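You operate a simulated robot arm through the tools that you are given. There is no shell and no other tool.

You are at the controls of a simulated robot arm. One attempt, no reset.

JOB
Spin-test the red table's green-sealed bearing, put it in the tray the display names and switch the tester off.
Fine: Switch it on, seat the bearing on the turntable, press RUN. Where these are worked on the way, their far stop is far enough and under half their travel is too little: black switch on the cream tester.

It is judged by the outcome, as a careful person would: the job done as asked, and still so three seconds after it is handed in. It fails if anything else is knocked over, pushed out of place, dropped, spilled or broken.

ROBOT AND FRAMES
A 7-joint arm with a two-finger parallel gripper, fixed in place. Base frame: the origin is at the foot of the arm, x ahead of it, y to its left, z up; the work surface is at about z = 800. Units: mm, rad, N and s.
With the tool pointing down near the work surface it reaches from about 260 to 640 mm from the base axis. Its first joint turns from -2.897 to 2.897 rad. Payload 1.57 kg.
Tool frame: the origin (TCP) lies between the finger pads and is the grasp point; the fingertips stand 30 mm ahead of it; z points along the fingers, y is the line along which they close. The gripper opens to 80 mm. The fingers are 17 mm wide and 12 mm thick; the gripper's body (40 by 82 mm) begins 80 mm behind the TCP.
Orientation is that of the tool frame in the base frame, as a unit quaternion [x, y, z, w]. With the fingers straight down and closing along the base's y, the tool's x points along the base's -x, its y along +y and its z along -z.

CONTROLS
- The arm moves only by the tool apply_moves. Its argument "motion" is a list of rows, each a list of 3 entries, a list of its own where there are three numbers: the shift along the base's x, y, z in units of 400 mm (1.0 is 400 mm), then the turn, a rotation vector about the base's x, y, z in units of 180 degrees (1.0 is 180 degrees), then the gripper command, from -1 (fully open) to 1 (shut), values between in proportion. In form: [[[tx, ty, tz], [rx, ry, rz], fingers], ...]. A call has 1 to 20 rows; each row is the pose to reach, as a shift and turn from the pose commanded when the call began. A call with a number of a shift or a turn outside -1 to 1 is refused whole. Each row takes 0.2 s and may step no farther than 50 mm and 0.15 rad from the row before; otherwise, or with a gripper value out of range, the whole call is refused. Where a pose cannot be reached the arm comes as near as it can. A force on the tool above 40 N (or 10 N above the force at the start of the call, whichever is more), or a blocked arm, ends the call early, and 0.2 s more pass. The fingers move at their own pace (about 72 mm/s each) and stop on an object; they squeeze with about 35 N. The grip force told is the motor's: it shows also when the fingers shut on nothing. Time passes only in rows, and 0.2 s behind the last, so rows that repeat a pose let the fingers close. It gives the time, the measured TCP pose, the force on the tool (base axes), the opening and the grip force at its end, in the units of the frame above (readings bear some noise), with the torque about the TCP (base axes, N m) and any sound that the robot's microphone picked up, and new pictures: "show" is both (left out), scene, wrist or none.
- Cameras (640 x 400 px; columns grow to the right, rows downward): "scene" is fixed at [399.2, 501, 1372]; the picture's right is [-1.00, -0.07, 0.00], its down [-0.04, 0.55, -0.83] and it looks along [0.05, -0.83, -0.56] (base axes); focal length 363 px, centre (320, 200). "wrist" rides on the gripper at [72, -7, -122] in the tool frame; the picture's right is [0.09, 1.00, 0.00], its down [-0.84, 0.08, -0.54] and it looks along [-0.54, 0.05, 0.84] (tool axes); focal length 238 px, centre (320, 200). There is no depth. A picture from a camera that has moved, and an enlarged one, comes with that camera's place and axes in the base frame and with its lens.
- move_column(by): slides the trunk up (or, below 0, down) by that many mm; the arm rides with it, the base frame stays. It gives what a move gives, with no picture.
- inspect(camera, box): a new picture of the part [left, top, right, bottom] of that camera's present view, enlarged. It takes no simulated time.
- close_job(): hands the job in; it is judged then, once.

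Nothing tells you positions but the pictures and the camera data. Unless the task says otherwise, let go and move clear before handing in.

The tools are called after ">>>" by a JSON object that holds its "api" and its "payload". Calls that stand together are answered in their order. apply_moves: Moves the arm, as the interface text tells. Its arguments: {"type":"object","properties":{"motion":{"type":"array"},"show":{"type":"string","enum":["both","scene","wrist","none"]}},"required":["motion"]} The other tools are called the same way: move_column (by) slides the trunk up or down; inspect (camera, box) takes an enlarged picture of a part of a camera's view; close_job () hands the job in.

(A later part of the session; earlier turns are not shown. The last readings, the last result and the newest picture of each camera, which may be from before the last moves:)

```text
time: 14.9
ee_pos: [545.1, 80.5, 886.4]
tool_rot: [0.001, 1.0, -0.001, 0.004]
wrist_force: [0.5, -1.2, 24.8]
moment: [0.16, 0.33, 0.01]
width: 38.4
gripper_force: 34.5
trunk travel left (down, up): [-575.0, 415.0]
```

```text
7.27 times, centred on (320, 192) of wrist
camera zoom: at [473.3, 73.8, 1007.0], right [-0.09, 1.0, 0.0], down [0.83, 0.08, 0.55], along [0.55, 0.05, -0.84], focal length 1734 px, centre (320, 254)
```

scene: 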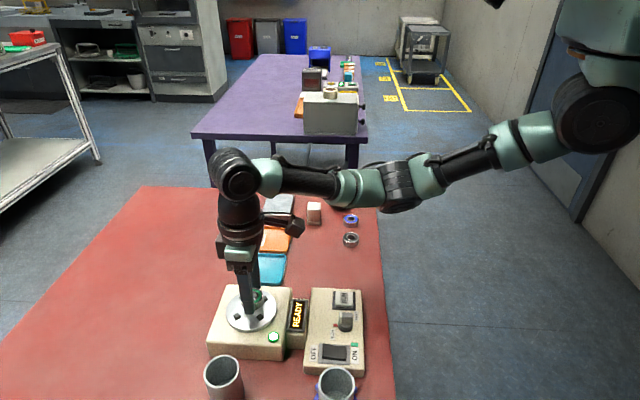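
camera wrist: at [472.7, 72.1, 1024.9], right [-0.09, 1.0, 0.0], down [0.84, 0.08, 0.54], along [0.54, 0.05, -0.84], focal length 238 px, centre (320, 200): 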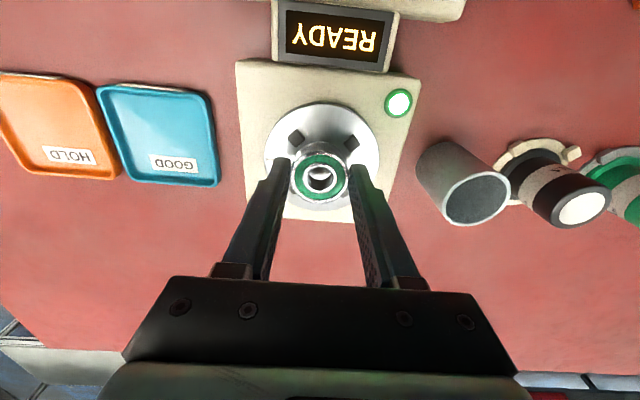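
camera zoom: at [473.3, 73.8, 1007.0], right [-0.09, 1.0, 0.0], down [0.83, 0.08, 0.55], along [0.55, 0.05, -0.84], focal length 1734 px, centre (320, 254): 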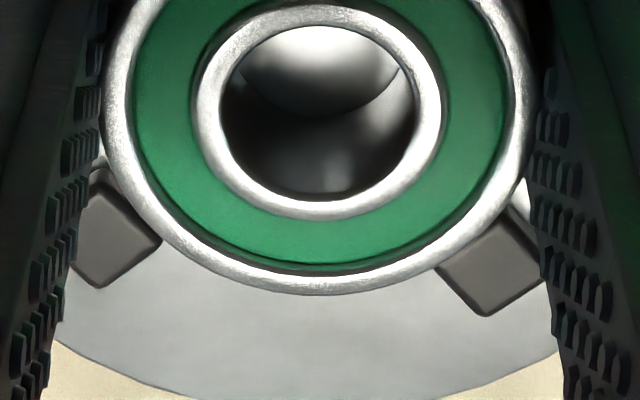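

The pegs' tops are fully visible with a gap to the bearing, so it's down on the disc but sitting about 2 mm toward -x. I'll lift slightly, shift +2 mm, and set it down again more softly.

>>> {"api": "apply_moves", "payload": {"motion": [[[0, 0, 0.012], [0, 0, 0], 1], [[0.003, -0.0005, 0.012], [0, 0, 0], 1], [[0.0055, -0.0005, 0.012], [0, 0, 0], 1], [[0.0055, -0.0005, 0.012], [0, 0, 0], 1], [[0.0055, -0.0005, 0.007], [0, 0, 0], 1], [[0.0055, -0.0005, 0.004], [0, 0, 0], 1]], "show": "none"}}

>>> {"api": "inspect", "payload": {"camera": "scene", "box": [225, 280, 285, 325]}}

>>> {"api": "inspect", "payload": {"camera": "wrist", "box": [260, 110, 380, 220]}}

```text
time: 16.3
ee_pos: [548.5, 81.0, 885.8]
tool_rot: [0.0, 1.0, -0.001, 0.001]
wrist_force: [-1.5, 0.3, 7.8]
moment: [0.21, 0.03, -0.01]
width: 38.6
gripper_force: 35.3
trunk travel left (down, up): [-575.0, 415.0]
```

```text
8.89 times, centred on (255, 302) of scene
camera zoom: at [399.2, 501.0, 1372.0], right [-1.0, -0.07, 0.0], down [-0.04, 0.55, -0.83], along [0.05, -0.83, -0.56], focal length 3224 px, centre (898, -711)
```

zoom: 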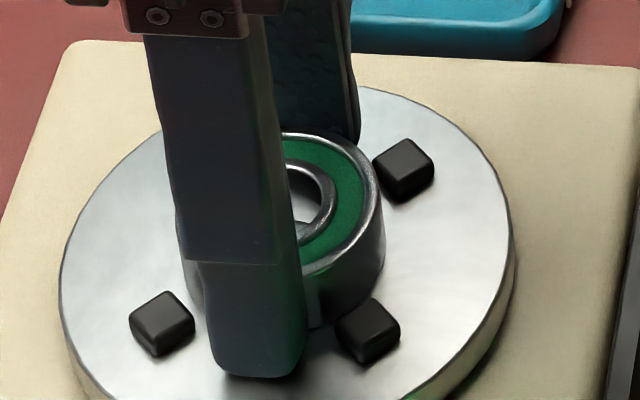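

```text
3.64 times, centred on (320, 165) of wrist
camera zoom: at [476.1, 74.7, 1007.3], right [-0.09, 1.0, 0.0], down [0.84, 0.08, 0.54], along [0.54, 0.05, -0.84], focal length 867 px, centre (320, 327)
```

zoom: 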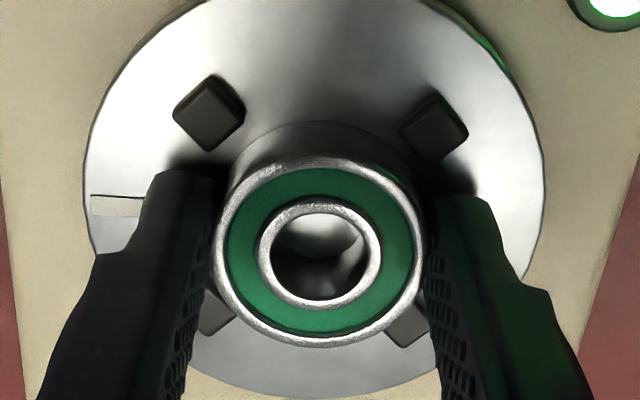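

It's now centred within about 1 mm between the pegs and resting lightly. I'll release and back straight up.

>>> {"api": "apply_moves", "payload": {"motion": [[[0, 0, 0], [0, 0, 0], -0.4], [[0, 0, 0], [0, 0, 0], -0.4], [[0, 0, 0], [0, 0, 0], -0.4], [[0, 0, 0.03], [0, 0, 0], -0.4], [[0, 0, 0.09], [0, 0, 0], -0.4], [[0, 0, 0.17], [0, 0, 0], -0.4]], "show": "both"}}

>>> {"api": "inspect", "payload": {"camera": "scene", "box": [210, 270, 320, 350]}}

>>> {"api": "inspect", "payload": {"camera": "wrist", "box": [250, 80, 390, 200]}}

```text
time: 17.7
ee_pos: [548.2, 80.6, 951.2]
tool_rot: [0.0, 1.0, -0.001, -0.001]
wrist_force: [0.4, 0.7, -0.1]
moment: [-0.01, 0.0, 0.02]
width: 56.1
gripper_force: 0.1
trunk travel left (down, up): [-575.0, 415.0]
camera wrist: at [476.2, 74.7, 1073.0], right [-0.09, 1.0, 0.0], down [0.84, 0.08, 0.54], along [0.54, 0.05, -0.84], focal length 238 px, centre (320, 200)
```

scene: 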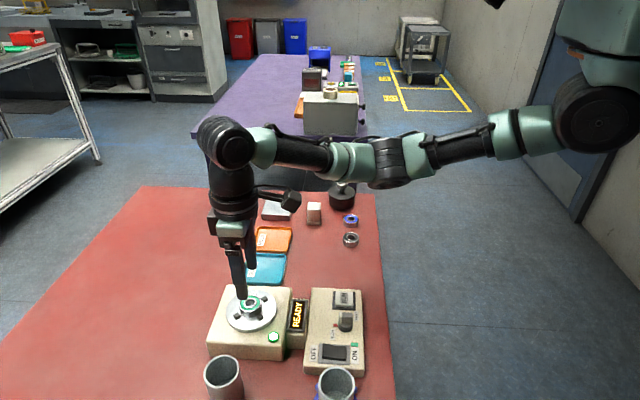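
wrist: 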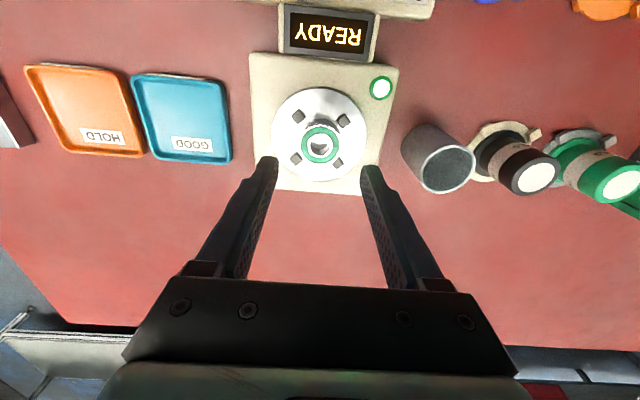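

```text
5.00 times, centred on (265, 310) of scene
camera zoom: at [399.2, 501.0, 1372.0], right [-1.0, -0.07, 0.0], down [-0.04, 0.55, -0.83], along [0.05, -0.83, -0.56], focal length 1814 px, centre (595, -350)
```

zoom: 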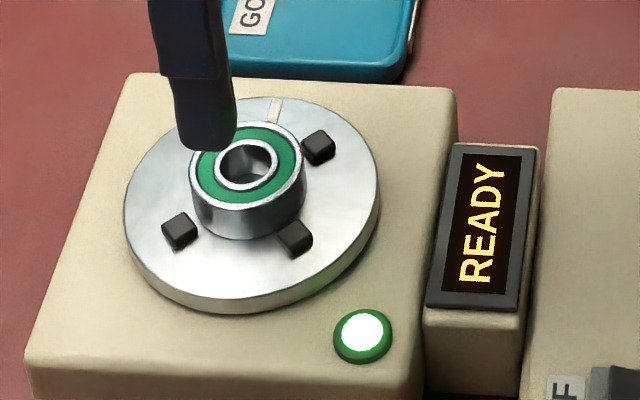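

```text
3.33 times, centred on (320, 140) of wrist
camera zoom: at [476.2, 74.7, 1073.0], right [-0.09, 1.0, 0.0], down [0.84, 0.08, 0.54], along [0.54, 0.05, -0.84], focal length 794 px, centre (320, 400)
```

zoom: 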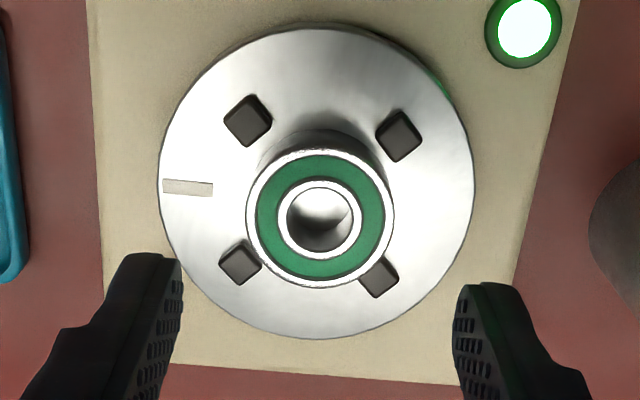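

The bearing sits flat between the four pegs. Now I close the fingers and go over the RUN button at about (384, 28).

>>> {"api": "apply_moves", "payload": {"motion": [[[0, 0, 0.04], [0, 0, 0], 1], [[-0.08, -0.026, 0.04], [0, 0, 0], 1], [[-0.165, -0.053, 0.04], [0, 0, 0], 1], [[-0.25, -0.08, 0.04], [0, 0, 0], 1], [[-0.335, -0.107, 0.0], [0, 0, 0], 1], [[-0.4105, -0.1315, -0.065], [0, 0, 0], 1], [[-0.4105, -0.1315, -0.065], [0, 0, 0], 1]], "show": "both"}}

>>> {"api": "inspect", "payload": {"camera": "wrist", "box": [250, 80, 390, 200]}}

>>> {"api": "inspect", "payload": {"camera": "scene", "box": [290, 250, 380, 330]}}

```text
time: 19.3
ee_pos: [385.2, 28.8, 923.8]
tool_rot: [0.0, 1.0, -0.001, 0.0]
wrist_force: [-0.7, 0.8, -0.2]
moment: [0.0, -0.04, 0.01]
width: 0.0
gripper_force: 21.2
trunk travel left (down, up): [-575.0, 415.0]
camera wrist: at [313.4, 22.7, 1046.1], right [-0.09, 1.0, 0.0], down [0.84, 0.08, 0.54], along [0.54, 0.05, -0.84], focal length 238 px, centre (320, 200)
```

scene: 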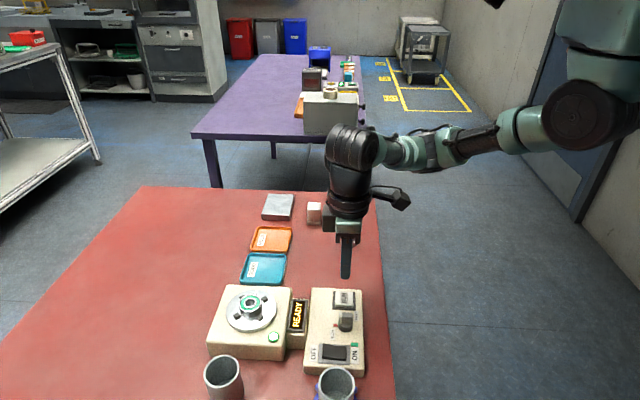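
wrist: 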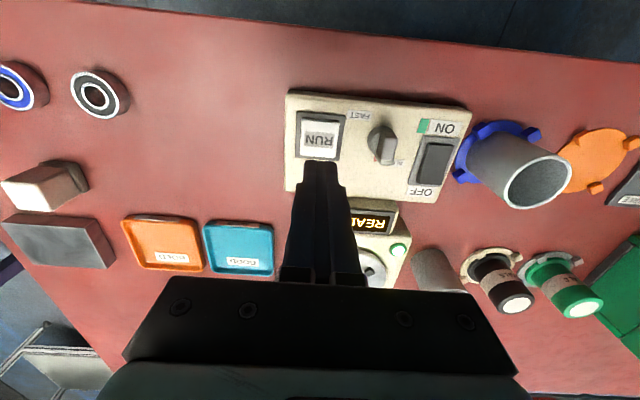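

```text
3.33 times, centred on (320, 140) of wrist
camera zoom: at [313.4, 22.7, 1046.1], right [-0.09, 1.0, 0.0], down [0.84, 0.08, 0.54], along [0.54, 0.05, -0.84], focal length 794 px, centre (320, 400)
```

zoom: 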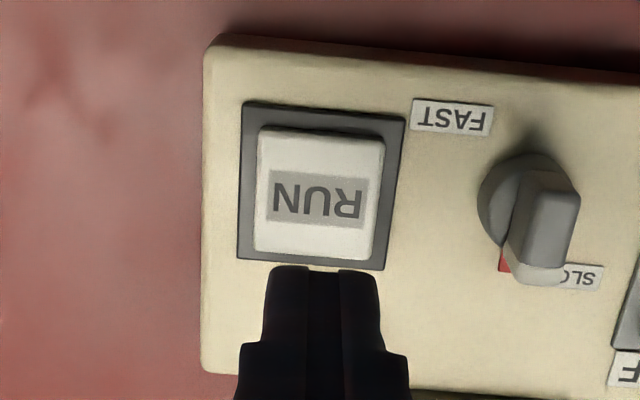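

```text
5.00 times, centred on (335, 290) of scene
camera zoom: at [399.2, 501.0, 1372.0], right [-1.0, -0.07, 0.0], down [-0.04, 0.55, -0.83], along [0.05, -0.83, -0.56], focal length 1814 px, centre (245, -250)
```

zoom: 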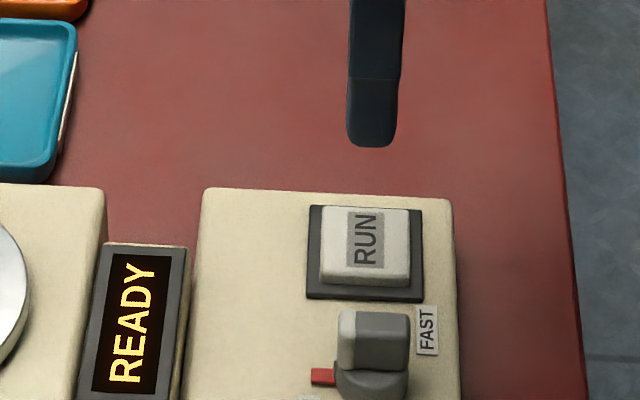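

RUN is almost directly beneath the closed fingertips (needs about -1.5 mm in x). I'll press it gently down.

>>> {"api": "apply_moves", "payload": {"motion": [[[-0.0035, -0.001, -0.07], [0, 0, 0], 1], [[-0.0035, -0.001, -0.13], [0, 0, 0], 1], [[-0.0035, -0.001, -0.1425], [0, 0, 0], 1], [[-0.0035, -0.001, -0.15], [0, 0, 0], 1], [[-0.0035, -0.001, -0.1575], [0, 0, 0], 1], [[-0.0035, -0.001, -0.165], [0, 0, 0], 1]], "show": "scene"}}

>>> {"api": "inspect", "payload": {"camera": "scene", "box": [210, 270, 380, 380]}}

```text
time: 20.7
ee_pos: [383.6, 28.5, 860.9]
tool_rot: [0.001, 1.0, -0.001, 0.001]
wrist_force: [0.9, 1.4, 4.9]
moment: [0.03, 0.01, -0.01]
width: 0.1
gripper_force: 21.0
trunk travel left (down, up): [-575.0, 415.0]
heard: click
```

scene: 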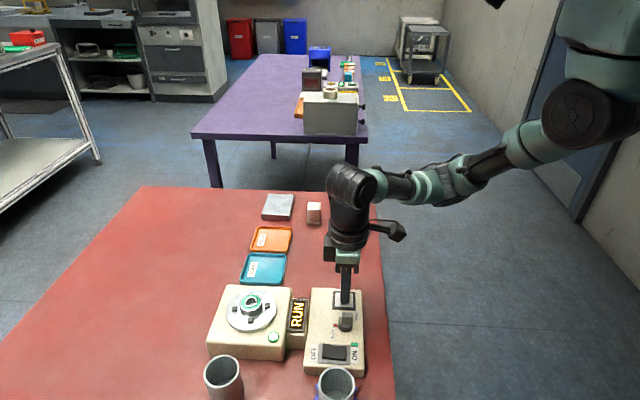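

```text
3.64 times, centred on (295, 325) of scene
camera zoom: at [399.2, 501.0, 1372.0], right [-1.0, -0.07, 0.0], down [-0.04, 0.55, -0.83], along [0.05, -0.83, -0.56], focal length 1319 px, centre (411, -254)
```

zoom: 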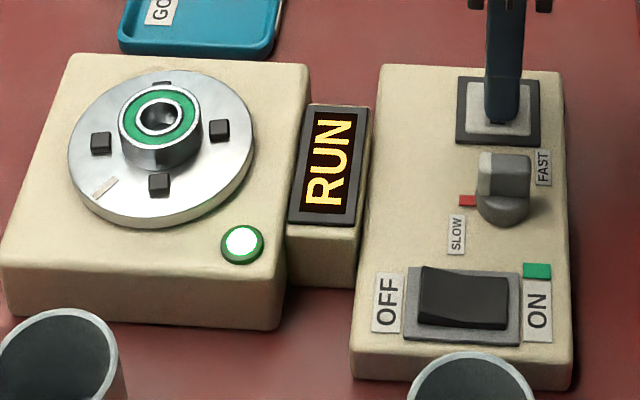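

A click, the display says RUN, and the turntable is spinning. I'll lift off and wait for the verdict.

>>> {"api": "apply_moves", "payload": {"motion": [[[0, 0, 0.05], [0, 0, 0], 1], [[0, 0, 0.15], [0, 0, 0], 1], [[0, 0, 0.25], [0, 0, 0], 1], [[0, 0, 0.25], [0, 0, 0], -0.4], [[0, 0, 0.25], [0, 0, 0], -0.4], [[0, 0, 0.25], [0, 0, 0], -0.4], [[0, 0, 0.25], [0, 0, 0], -0.4], [[0, 0, 0.25], [0, 0, 0], -0.4], [[0, 0, 0.25], [0, 0, 0], -0.4], [[0, 0, 0.25], [0, 0, 0], -0.4]], "show": "scene"}}

>>> {"api": "inspect", "payload": {"camera": "scene", "box": [210, 270, 380, 380]}}

```text
time: 22.9
ee_pos: [383.5, 27.3, 962.8]
tool_rot: [0.001, 1.0, -0.001, 0.0]
wrist_force: [0.4, -0.4, 0.0]
moment: [0.01, 0.01, -0.03]
width: 56.2
gripper_force: 0.1
trunk travel left (down, up): [-575.0, 415.0]
```

scene: 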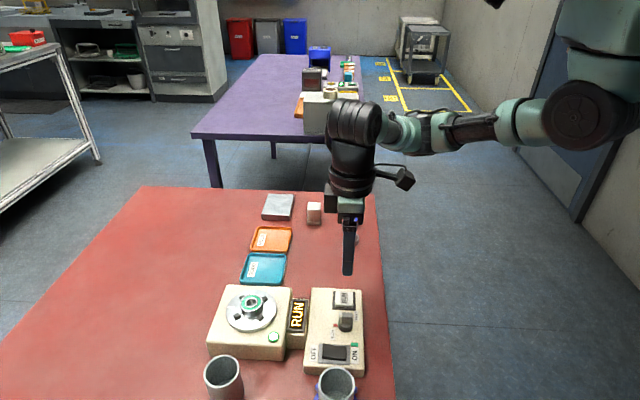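

```text
3.64 times, centred on (295, 325) of scene
camera zoom: at [399.2, 501.0, 1372.0], right [-1.0, -0.07, 0.0], down [-0.04, 0.55, -0.83], along [0.05, -0.83, -0.56], focal length 1319 px, centre (411, -254)
```

zoom: 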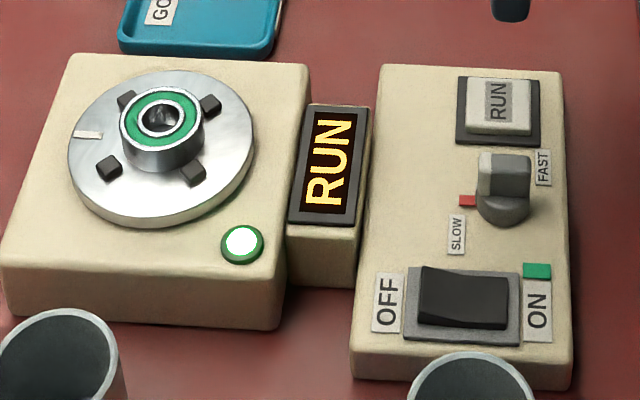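

Still running with the turntable rotating. I'll wait for the display to give its verdict.

>>> {"api": "apply_moves", "payload": {"motion": [[[0, 0, 0], [0, 0, 0], -0.4], [[0, 0, 0], [0, 0, 0], -0.4], [[0, 0, 0], [0, 0, 0], -0.4], [[0, 0, 0], [0, 0, 0], -0.4], [[0, 0, 0], [0, 0, 0], -0.4], [[0, 0, 0], [0, 0, 0], -0.4], [[0, 0, 0], [0, 0, 0], -0.4], [[0, 0, 0], [0, 0, 0], -0.4], [[0, 0, 0], [0, 0, 0], -0.4], [[0, 0, 0], [0, 0, 0], -0.4]], "show": "none"}}

>>> {"api": "inspect", "payload": {"camera": "scene", "box": [210, 270, 380, 380]}}

```text
time: 25.1
ee_pos: [382.5, 27.8, 962.4]
tool_rot: [0.001, 1.0, -0.001, 0.001]
wrist_force: [0.0, -0.6, 0.1]
moment: [-0.02, -0.01, 0.02]
width: 56.1
gripper_force: 0.0
trunk travel left (down, up): [-575.0, 415.0]
```

```text
3.64 times, centred on (295, 325) of scene
camera zoom: at [399.2, 501.0, 1372.0], right [-1.0, -0.07, 0.0], down [-0.04, 0.55, -0.83], along [0.05, -0.83, -0.56], focal length 1319 px, centre (411, -254)
```

zoom: 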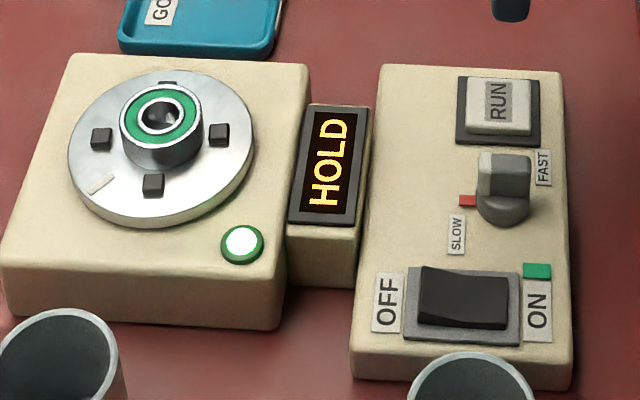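

The display now names HOLD (the orange tray). I'll wait a moment to confirm the turntable has stopped and the reading is steady, and look at the new peg orientation.

>>> {"api": "apply_moves", "payload": {"motion": [[[0.08, 0.02, 0.0], [0, 0, 0], -0.4], [[0.17, 0.05, 0.0], [0, 0, 0], -0.4], [[0.26, 0.08, 0], [0, 0, 0], -0.4], [[0.34, 0.105, 0], [0, 0, 0], -0.4], [[0.405, 0.1315, 0], [0, 0, 0], -0.4], [[0.405, 0.1315, 0], [0, 0, 0], -0.4], [[0.405, 0.1315, 0], [0, 0, 0], -0.4]], "show": "both"}}

>>> {"api": "inspect", "payload": {"camera": "wrist", "box": [250, 80, 390, 200]}}

>>> {"api": "inspect", "payload": {"camera": "scene", "box": [210, 270, 320, 350]}}

>>> {"api": "inspect", "payload": {"camera": "scene", "box": [230, 210, 310, 290]}}

```text
time: 26.7
ee_pos: [546.0, 80.7, 959.7]
tool_rot: [0.001, 1.0, -0.001, 0.0]
wrist_force: [-0.6, -0.4, 0.4]
moment: [-0.02, -0.02, 0.04]
width: 56.0
gripper_force: 0.1
trunk travel left (down, up): [-575.0, 415.0]
camera wrist: at [473.3, 74.3, 1081.5], right [-0.09, 1.0, 0.0], down [0.84, 0.08, 0.54], along [0.54, 0.05, -0.84], focal length 238 px, centre (320, 200)
```

scene: 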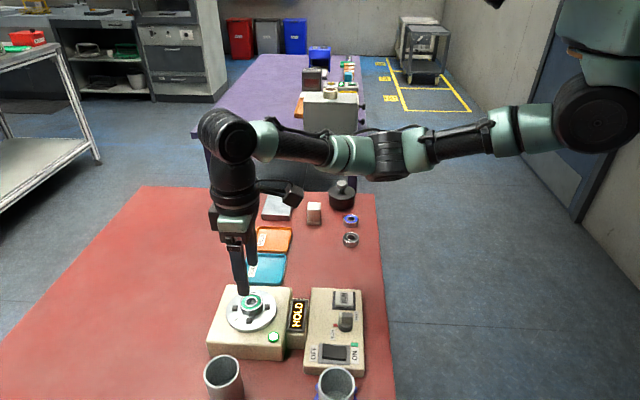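
wrist: 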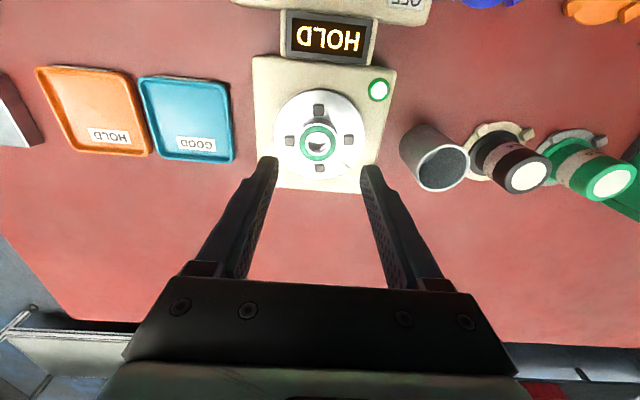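

```text
3.33 times, centred on (320, 140) of wrist
camera zoom: at [473.3, 74.3, 1081.5], right [-0.09, 1.0, 0.0], down [0.84, 0.08, 0.54], along [0.54, 0.05, -0.84], focal length 794 px, centre (320, 400)
```

zoom: 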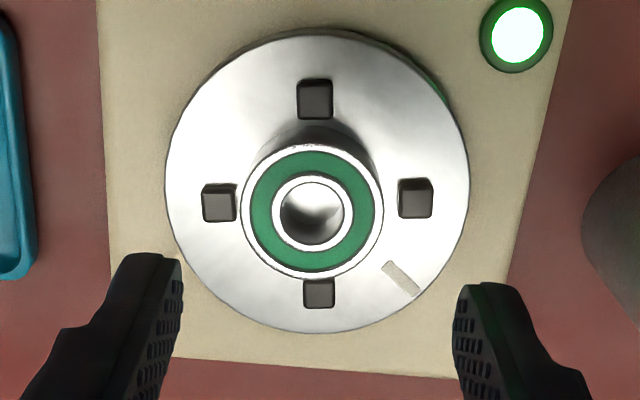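

```text
5.00 times, centred on (265, 310) of scene
camera zoom: at [399.2, 501.0, 1372.0], right [-1.0, -0.07, 0.0], down [-0.04, 0.55, -0.83], along [0.05, -0.83, -0.56], focal length 1814 px, centre (595, -350)
```

zoom: 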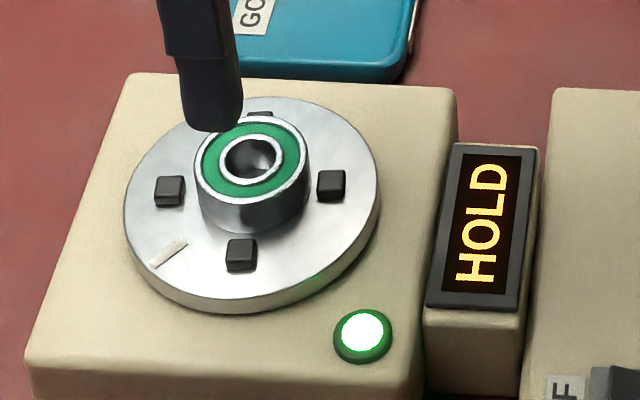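

```text
5.00 times, centred on (270, 250) of scene
camera zoom: at [399.2, 501.0, 1372.0], right [-1.0, -0.07, 0.0], down [-0.04, 0.55, -0.83], along [0.05, -0.83, -0.56], focal length 1814 px, centre (570, -50)
```

zoom: 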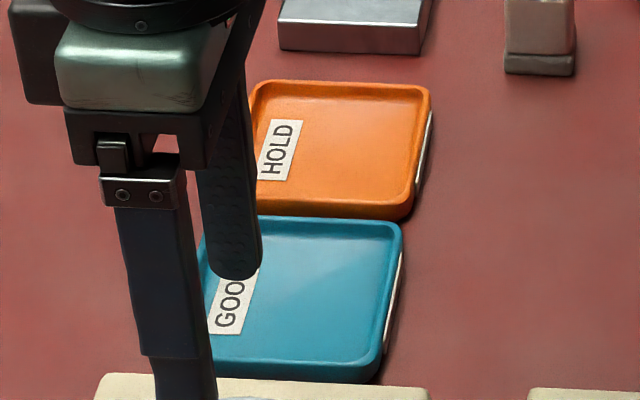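

The test has finished: HOLD, turntable stopped, with pegs now turned to lie at about 6° off the base axes. I'll turn the gripper about -38.6° so the fingers go between the pegs, and check alignment over the bearing.

>>> {"api": "apply_moves", "payload": {"motion": [[[0.0115, -0.005, 0], [0, 0, -0.043], -0.4], [[0.0115, -0.005, -0.01], [0, 0, -0.086], -0.4], [[0.0115, -0.005, -0.03], [0, 0, -0.129], -0.4], [[0.0115, -0.005, -0.05], [0, 0, -0.172], -0.4], [[0.0115, -0.005, -0.07], [0, 0, -0.2144], -0.4], [[0.0115, -0.005, -0.07], [0, 0, -0.2144], -0.4], [[0.0115, -0.005, -0.07], [0, 0, -0.2144], -0.4]], "show": "both"}}

>>> {"api": "inspect", "payload": {"camera": "wrist", "box": [250, 90, 390, 220]}}

>>> {"api": "inspect", "payload": {"camera": "scene", "box": [210, 260, 320, 340]}}

```text
time: 28.3
ee_pos: [549.1, 78.8, 931.7]
tool_rot: [0.331, 0.944, 0.0, 0.0]
wrist_force: [1.0, 0.6, 0.0]
moment: [0.01, -0.02, -0.01]
width: 55.9
gripper_force: 0.0
trunk travel left (down, up): [-575.0, 415.0]
camera wrist: at [488.9, 118.9, 1053.7], right [0.55, 0.83, 0.0], down [0.7, -0.46, 0.54], along [0.45, -0.3, -0.84], focal length 238 px, centre (320, 200)
```

scene: 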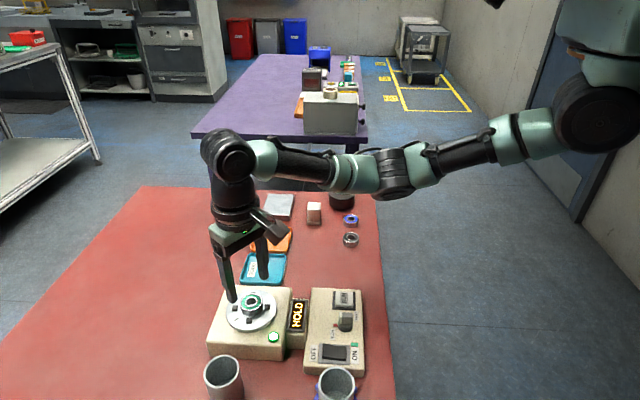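
wrist: 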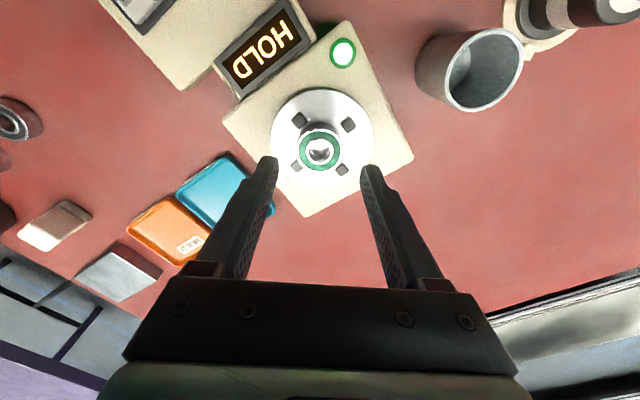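

```text
3.08 times, centred on (320, 155) of wrist
camera zoom: at [488.9, 118.9, 1053.7], right [0.55, 0.83, 0.0], down [0.7, -0.46, 0.54], along [0.45, -0.3, -0.84], focal length 733 px, centre (320, 338)
```

zoom: 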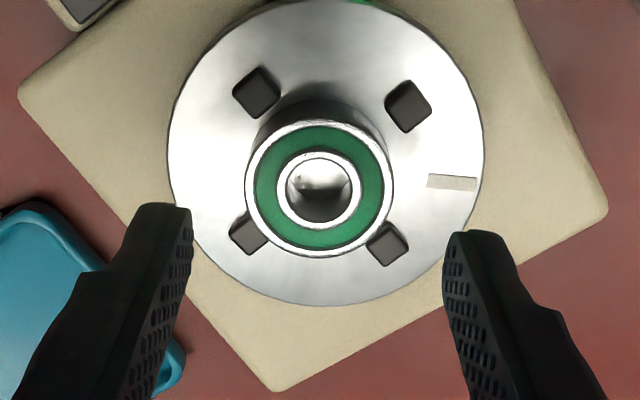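

```text
5.00 times, centred on (265, 300) of scene
camera zoom: at [399.2, 501.0, 1372.0], right [-1.0, -0.07, 0.0], down [-0.04, 0.55, -0.83], along [0.05, -0.83, -0.56], focal length 1814 px, centre (595, -300)
```

zoom: 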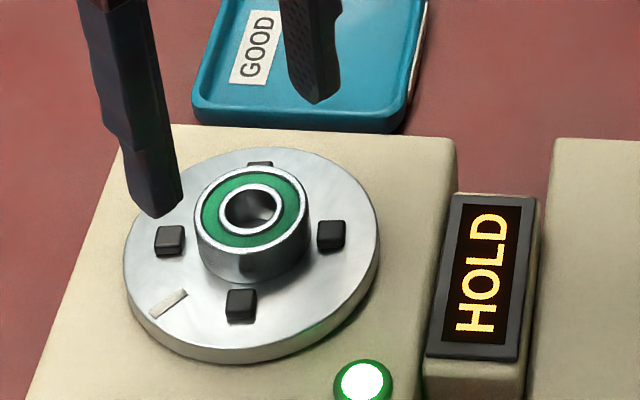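

The fingers now line up with the gaps between the pegs and the bearing is centred along the closing line. I'll nudge about 1 mm and lower to the same grasp height.

>>> {"api": "apply_moves", "payload": {"motion": [[[0.0028, -0.0018, -0.04], [0, 0, 0], -0.4], [[0.0028, -0.0018, -0.08], [0, 0, 0], -0.4], [[0.0028, -0.0018, -0.1], [0, 0, 0], -0.4], [[0.0028, -0.0018, -0.1], [0, 0, 0], -0.4]], "show": "none"}}

>>> {"api": "inspect", "payload": {"camera": "wrist", "box": [250, 90, 390, 220]}}

>>> {"api": "inspect", "payload": {"camera": "scene", "box": [220, 270, 290, 330]}}

```text
time: 29.3
ee_pos: [551.0, 77.5, 892.8]
tool_rot: [0.33, 0.944, -0.001, 0.0]
wrist_force: [-0.4, -0.7, 0.0]
moment: [-0.02, -0.02, -0.01]
width: 56.0
gripper_force: 0.1
trunk travel left (down, up): [-575.0, 415.0]
```

```text
3.08 times, centred on (320, 155) of wrist
camera zoom: at [490.6, 117.2, 1014.0], right [0.55, 0.84, 0.0], down [0.7, -0.46, 0.54], along [0.45, -0.3, -0.84], focal length 733 px, centre (320, 338)
```

zoom: 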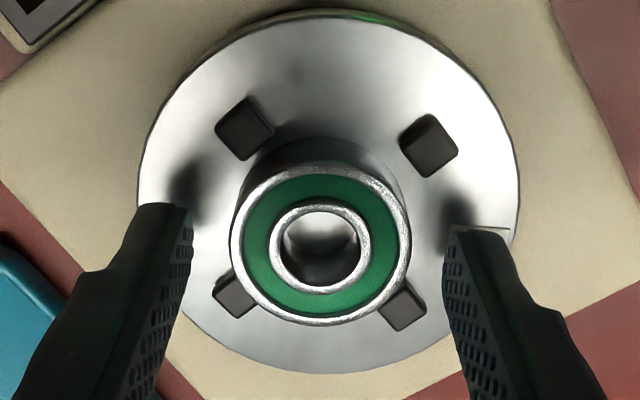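

```text
6.67 times, centred on (255, 300) of scene
camera zoom: at [399.2, 501.0, 1372.0], right [-1.0, -0.07, 0.0], down [-0.04, 0.55, -0.83], along [0.05, -0.83, -0.56], focal length 2418 px, centre (753, -467)
```

zoom: 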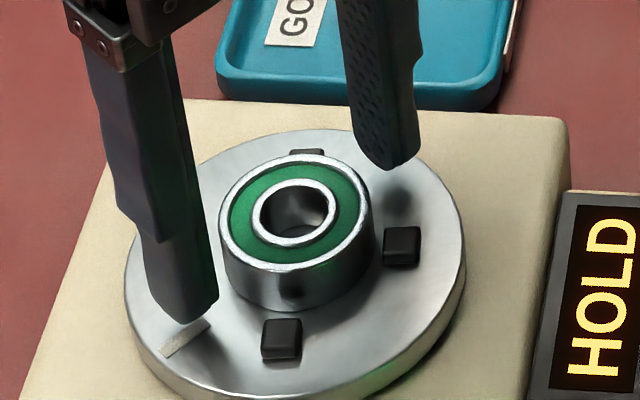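

The fingers straddle the bearing well between pegs. I'll lower the last 7 mm, close and lift.

>>> {"api": "apply_moves", "payload": {"motion": [[[0.001, -0.0005, -0.009], [0, 0, 0], -0.4], [[0.001, -0.0005, -0.0175], [0, 0, 0], -0.4], [[0.001, -0.0005, -0.0175], [0, 0, 0], -0.4]], "show": "none"}}

>>> {"api": "inspect", "payload": {"camera": "wrist", "box": [250, 90, 390, 220]}}

>>> {"api": "inspect", "payload": {"camera": "scene", "box": [220, 270, 290, 330]}}

```text
time: 30.1
ee_pos: [551.2, 76.5, 886.1]
tool_rot: [0.331, 0.944, -0.001, 0.0]
wrist_force: [-0.5, -0.3, 0.0]
moment: [0.02, 0.0, 0.0]
width: 56.3
gripper_force: 0.0
trunk travel left (down, up): [-575.0, 415.0]
```

```text
3.08 times, centred on (320, 155) of wrist
camera zoom: at [490.5, 117.0, 1007.4], right [0.55, 0.83, 0.0], down [0.7, -0.46, 0.54], along [0.45, -0.3, -0.84], focal length 733 px, centre (320, 338)
```

zoom: 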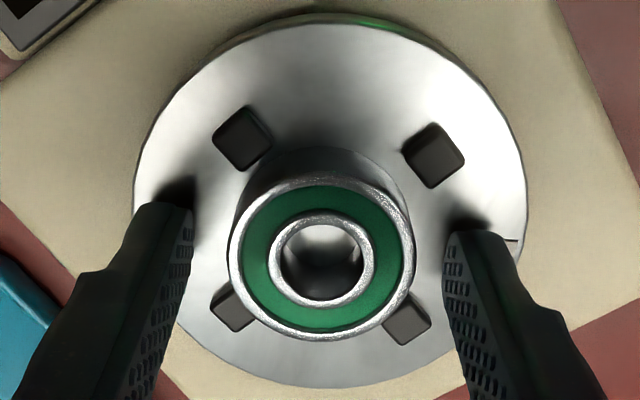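

```text
6.67 times, centred on (255, 300) of scene
camera zoom: at [399.2, 501.0, 1372.0], right [-1.0, -0.07, 0.0], down [-0.04, 0.55, -0.83], along [0.05, -0.83, -0.56], focal length 2418 px, centre (753, -467)
```

zoom: 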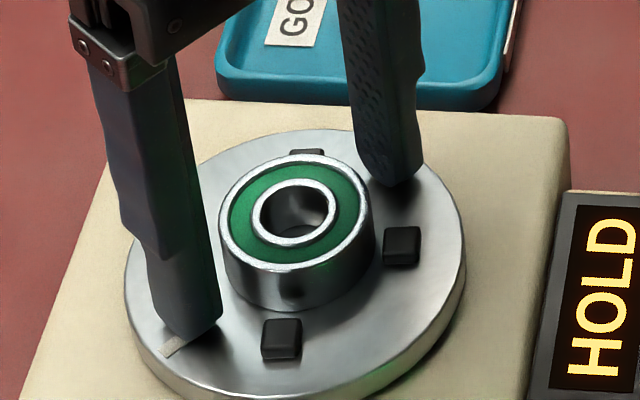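

Fingers are well placed on both sides, clear of pegs. Closing and lifting straight up.

>>> {"api": "apply_moves", "payload": {"motion": [[[0, 0, 0], [0, 0, 0], 1], [[0, 0, 0], [0, 0, 0], 1], [[0, 0, 0], [0, 0, 0], 1], [[0, 0, 0.025], [0, 0, 0], 1], [[0, 0, 0.08], [0, 0, 0], 1], [[0, 0, 0.16], [0, 0, 0], 1]], "show": "both"}}

>>> {"api": "inspect", "payload": {"camera": "wrist", "box": [250, 90, 390, 220]}}

>>> {"api": "inspect", "payload": {"camera": "scene", "box": [210, 190, 320, 290]}}

```text
time: 31.5
ee_pos: [548.8, 78.8, 951.9]
tool_rot: [0.332, 0.943, -0.001, 0.0]
wrist_force: [-0.3, -0.9, -0.9]
moment: [0.0, 0.01, 0.0]
width: 38.7
gripper_force: 34.7
trunk travel left (down, up): [-575.0, 415.0]
camera wrist: at [489.1, 118.0, 1072.3], right [0.55, 0.83, 0.0], down [0.7, -0.46, 0.54], along [0.45, -0.3, -0.84], focal length 238 px, centre (320, 200)
```

scene: 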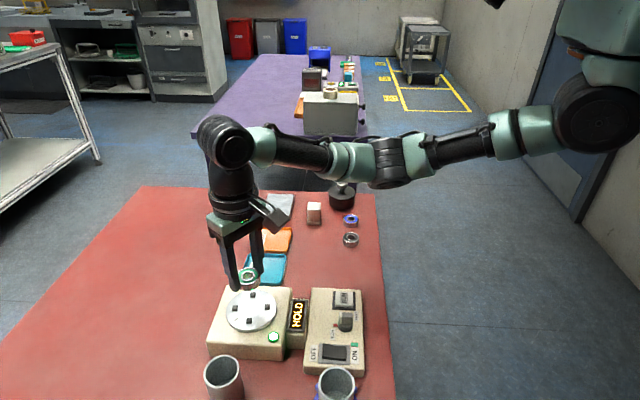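
wrist: 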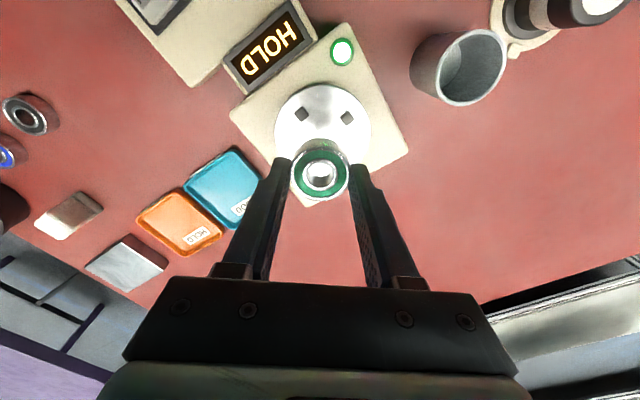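

```text
3.08 times, centred on (320, 155) of wrist
camera zoom: at [489.1, 118.0, 1072.3], right [0.55, 0.83, 0.0], down [0.7, -0.46, 0.54], along [0.45, -0.3, -0.84], focal length 733 px, centre (320, 338)
```

zoom: 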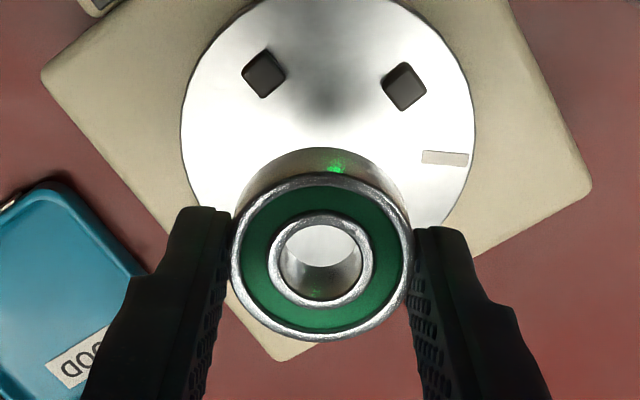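

```text
4.00 times, centred on (265, 240) of scene
camera zoom: at [399.2, 501.0, 1372.0], right [-1.0, -0.07, 0.0], down [-0.04, 0.55, -0.83], along [0.05, -0.83, -0.56], focal length 1451 px, centre (540, 40)
```

zoom: 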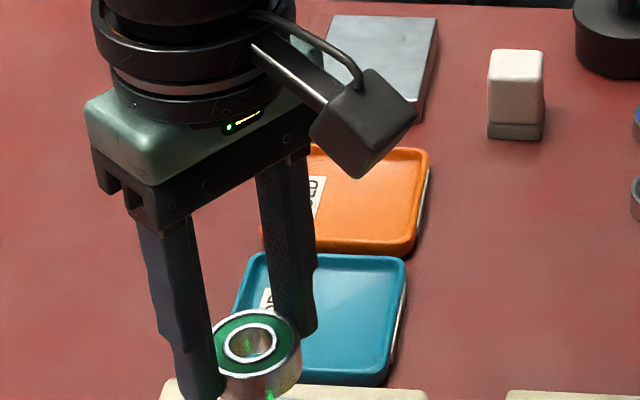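

The bearing is held again. I'll carry it over the orange HOLD tray at about (557, -162) and check the alignment there.

>>> {"api": "apply_moves", "payload": {"motion": [[[0.003, -0.1, 0.01], [0, 0, 0], 1], [[0.006, -0.2, 0.01], [0, 0, 0], 1], [[0.01, -0.3, 0.01], [0, 0, 0], 1], [[0.013, -0.4, 0.01], [0, 0, 0], 1], [[0.017, -0.5, 0.0], [0, 0, 0], 1], [[0.0205, -0.602, -0.03], [0, 0, 0], 1], [[0.0205, -0.602, -0.08], [0, 0, 0], 1], [[0.0205, -0.602, -0.08], [0, 0, 0], 1]], "show": "both"}}

>>> {"api": "inspect", "payload": {"camera": "wrist", "box": [240, 70, 420, 220]}}

>>> {"api": "inspect", "payload": {"camera": "scene", "box": [220, 190, 320, 290]}}

```text
time: 33.3
ee_pos: [559.7, -164.3, 919.5]
tool_rot: [0.331, 0.944, -0.001, -0.001]
wrist_force: [0.3, 0.3, -1.4]
moment: [0.0, 0.01, 0.03]
width: 38.6
gripper_force: 34.9
trunk travel left (down, up): [-575.0, 415.0]
camera wrist: at [498.9, -124.3, 1040.4], right [0.55, 0.84, 0.0], down [0.7, -0.46, 0.54], along [0.45, -0.3, -0.84], focal length 238 px, centre (320, 200)
```

scene: 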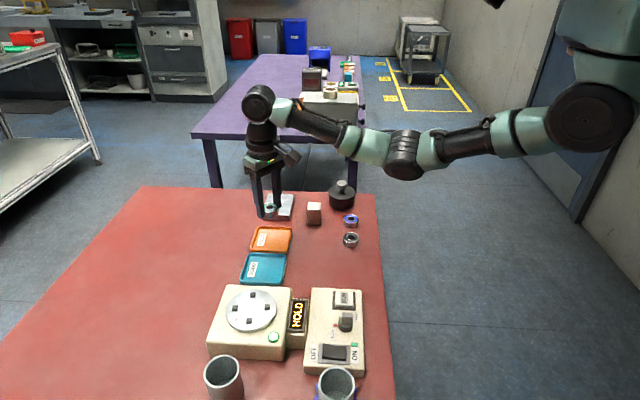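
wrist: 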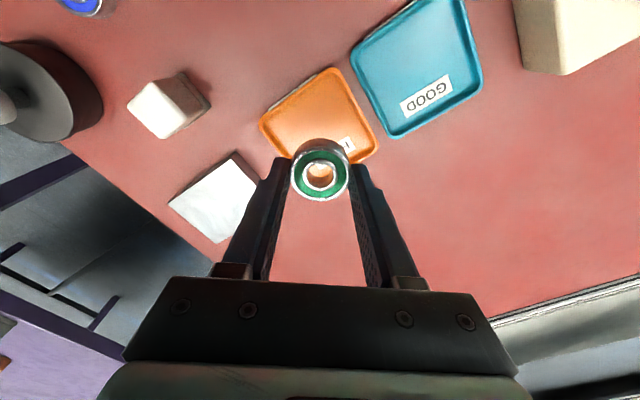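

```text
2.67 times, centred on (330, 145) of wrist
camera zoom: at [498.9, -124.3, 1040.4], right [0.55, 0.84, 0.0], down [0.7, -0.46, 0.54], along [0.45, -0.3, -0.84], focal length 636 px, centre (293, 347)
```

zoom: 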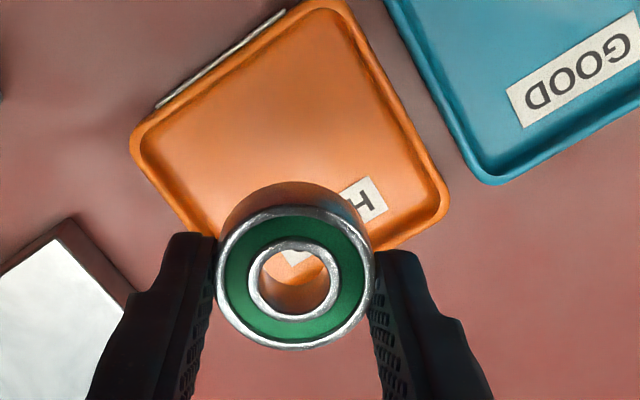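

```text
4.00 times, centred on (270, 240) of scene
camera zoom: at [399.2, 501.0, 1372.0], right [-1.0, -0.07, 0.0], down [-0.04, 0.55, -0.83], along [0.05, -0.83, -0.56], focal length 1451 px, centre (520, 40)
```

zoom: 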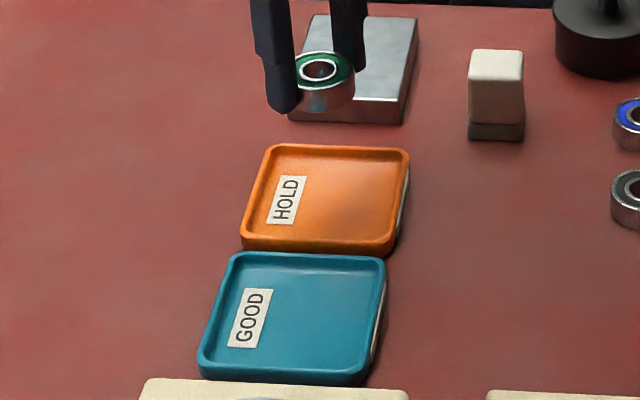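

Above the HOLD tray, centre about (562, -166); the bearing is within ~1.5 mm of that. I'll lower into the tray with a small correction, stopping shortly above the floor.

>>> {"api": "apply_moves", "payload": {"motion": [[[0.003, -0.003, -0.05], [0, 0, 0], 1], [[0.003, -0.003, -0.1], [0, 0, 0], 1], [[0.003, -0.003, -0.15], [0, 0, 0], 1], [[0.003, -0.003, -0.178], [0, 0, 0], 1], [[0.003, -0.003, -0.178], [0, 0, 0], 1]], "show": "both"}}

>>> {"api": "inspect", "payload": {"camera": "wrist", "box": [240, 90, 400, 230]}}

>>> {"api": "inspect", "payload": {"camera": "scene", "box": [230, 200, 310, 270]}}

```text
time: 34.5
ee_pos: [559.9, -164.5, 847.0]
tool_rot: [0.331, 0.943, -0.001, 0.0]
wrist_force: [-0.2, 0.4, -1.5]
moment: [-0.02, 0.0, 0.0]
width: 38.3
gripper_force: 35.0
trunk travel left (down, up): [-575.0, 415.0]
camera wrist: at [500.6, -125.4, 967.6], right [0.55, 0.83, 0.0], down [0.7, -0.46, 0.54], along [0.45, -0.3, -0.84], focal length 238 px, centre (320, 200)
```

scene: 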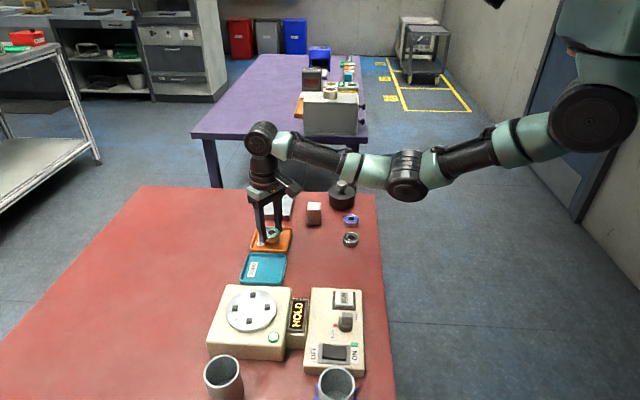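
wrist: 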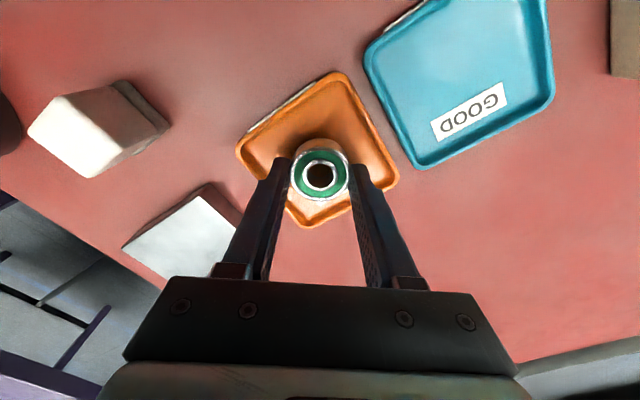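

```text
2.86 times, centred on (320, 160) of wrist
camera zoom: at [500.6, -125.4, 967.6], right [0.55, 0.83, 0.0], down [0.7, -0.46, 0.54], along [0.45, -0.3, -0.84], focal length 681 px, centre (320, 314)
```

zoom: 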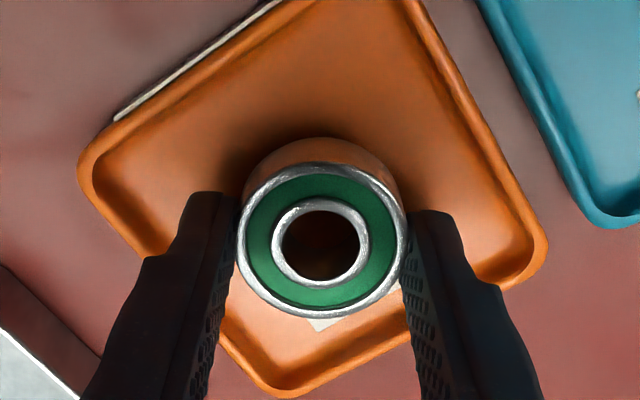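

```text
5.71 times, centred on (270, 235) of scene
camera zoom: at [399.2, 501.0, 1372.0], right [-1.0, -0.07, 0.0], down [-0.04, 0.55, -0.83], along [0.05, -0.83, -0.56], focal length 2073 px, centre (606, 0)
```

zoom: 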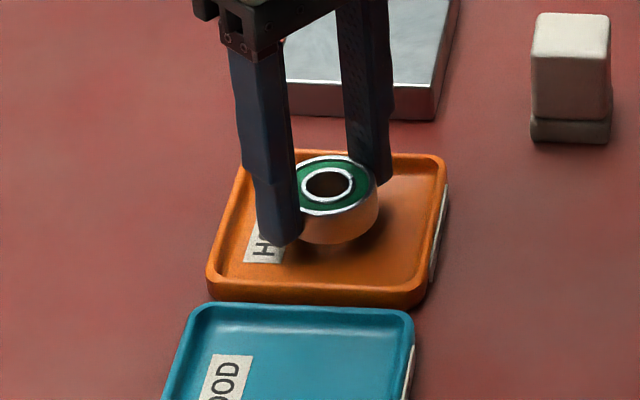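

The bearing is centred in the tray, about 10 mm above its floor. I'll lower softly to contact.

>>> {"api": "apply_moves", "payload": {"motion": [[[0, 0, -0.008], [0, 0, 0], 1], [[0, 0, -0.015], [0, 0, 0], 1], [[0, 0, -0.02], [0, 0, 0], 1], [[0, 0, -0.023], [0, 0, 0], 1]], "show": "none"}}

>>> {"api": "inspect", "payload": {"camera": "scene", "box": [230, 200, 310, 270]}}

```text
time: 35.5
ee_pos: [560.6, -164.6, 838.0]
tool_rot: [0.33, 0.944, 0.0, 0.0]
wrist_force: [-0.2, 0.1, 0.1]
moment: [0.01, 0.0, -0.03]
width: 38.3
gripper_force: 35.4
trunk travel left (down, up): [-575.0, 415.0]
```

```text
5.71 times, centred on (270, 235) of scene
camera zoom: at [399.2, 501.0, 1372.0], right [-1.0, -0.07, 0.0], down [-0.04, 0.55, -0.83], along [0.05, -0.83, -0.56], focal length 2073 px, centre (606, 0)
```

zoom: 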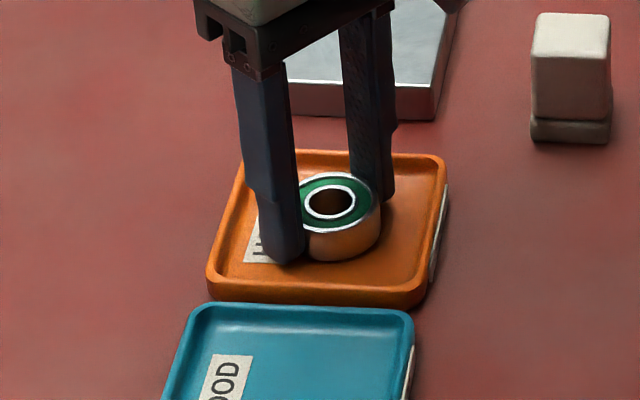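

Near contact; a little lower until there's a light force.

>>> {"api": "apply_moves", "payload": {"motion": [[[0, 0, -0.003], [0, 0, 0], 1], [[0, 0, -0.005], [0, 0, 0], 1]], "show": "none"}}

```text
time: 36.1
ee_pos: [560.5, -165.6, 837.1]
tool_rot: [0.331, 0.944, -0.001, 0.0]
wrist_force: [-0.7, 0.5, -0.7]
moment: [0.0, 0.02, 0.0]
width: 38.5
gripper_force: 35.2
trunk travel left (down, up): [-575.0, 415.0]
```

>>> {"api": "apply_moves", "payload": {"motion": [[[0, 0, -0.003], [0, 0, 0], 1], [[0, 0, -0.005], [0, 0, 0], 1], [[0, 0, -0.005], [0, 0, 0], 1]], "show": "none"}}

>>> {"api": "inspect", "payload": {"camera": "scene", "box": [230, 200, 310, 270]}}

```text
time: 36.9
ee_pos: [559.0, -164.6, 835.2]
tool_rot: [0.331, 0.944, 0.0, 0.002]
wrist_force: [0.4, -4.3, 14.7]
moment: [-0.03, 0.26, 0.05]
width: 38.7
gripper_force: 35.1
trunk travel left (down, up): [-575.0, 415.0]
```

```text
5.71 times, centred on (270, 235) of scene
camera zoom: at [399.2, 501.0, 1372.0], right [-1.0, -0.07, 0.0], down [-0.04, 0.55, -0.83], along [0.05, -0.83, -0.56], focal length 2073 px, centre (606, 0)
```

zoom: 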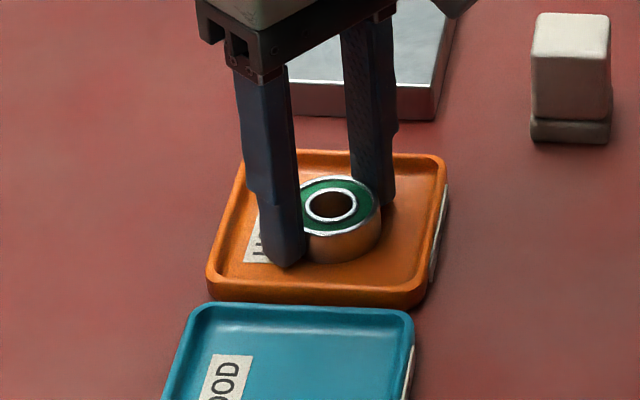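

Contact on the tray floor confirmed. I'll ease off slightly, open a little (to ~48 mm so as not to touch the tray walls), and lift away.

>>> {"api": "apply_moves", "payload": {"motion": [[[0, 0, 0.0025], [0, 0, 0], 1], [[0, 0, 0.0025], [0, 0, 0], -0.2], [[0, 0, 0.0025], [0, 0, 0], -0.2], [[0, 0, 0.0025], [0, 0, 0], -0.2], [[0, 0, 0.03], [0, 0, 0], -0.2], [[0, 0, 0.08], [0, 0, 0], -0.2], [[0, 0, 0.18], [0, 0, 0], -0.2], [[0, 0, 0.28], [0, 0, 0], -0.2]], "show": "both"}}

>>> {"api": "inspect", "payload": {"camera": "scene", "box": [230, 200, 310, 270]}}

```text
time: 38.7
ee_pos: [560.0, -164.1, 946.5]
tool_rot: [0.332, 0.943, -0.002, 0.0]
wrist_force: [-1.0, 0.7, 0.4]
moment: [-0.01, -0.02, -0.01]
width: 48.2
gripper_force: 0.1
trunk travel left (down, up): [-575.0, 415.0]
camera wrist: at [500.2, -124.0, 1067.5], right [0.55, 0.83, 0.0], down [0.7, -0.46, 0.54], along [0.45, -0.3, -0.84], focal length 238 px, centre (320, 200)
```

scene: 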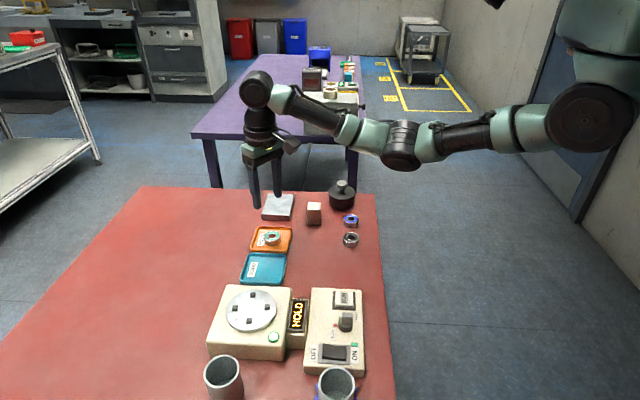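
wrist: 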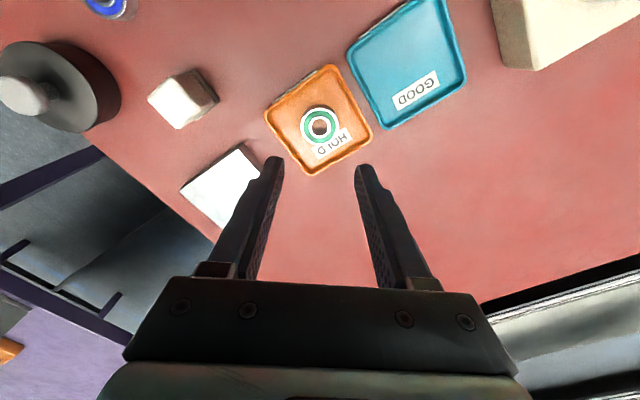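

```text
5.71 times, centred on (270, 235) of scene
camera zoom: at [399.2, 501.0, 1372.0], right [-1.0, -0.07, 0.0], down [-0.04, 0.55, -0.83], along [0.05, -0.83, -0.56], focal length 2073 px, centre (606, 0)
```

zoom: 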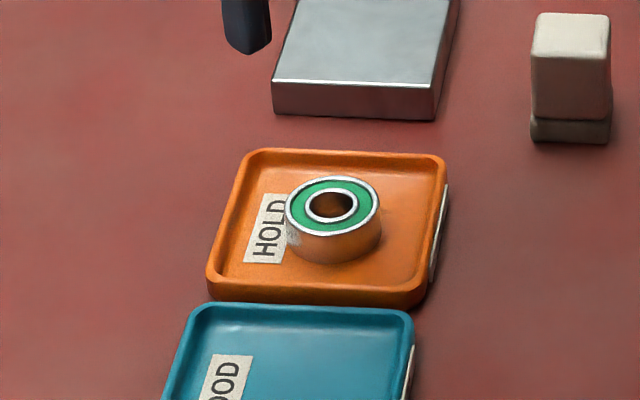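

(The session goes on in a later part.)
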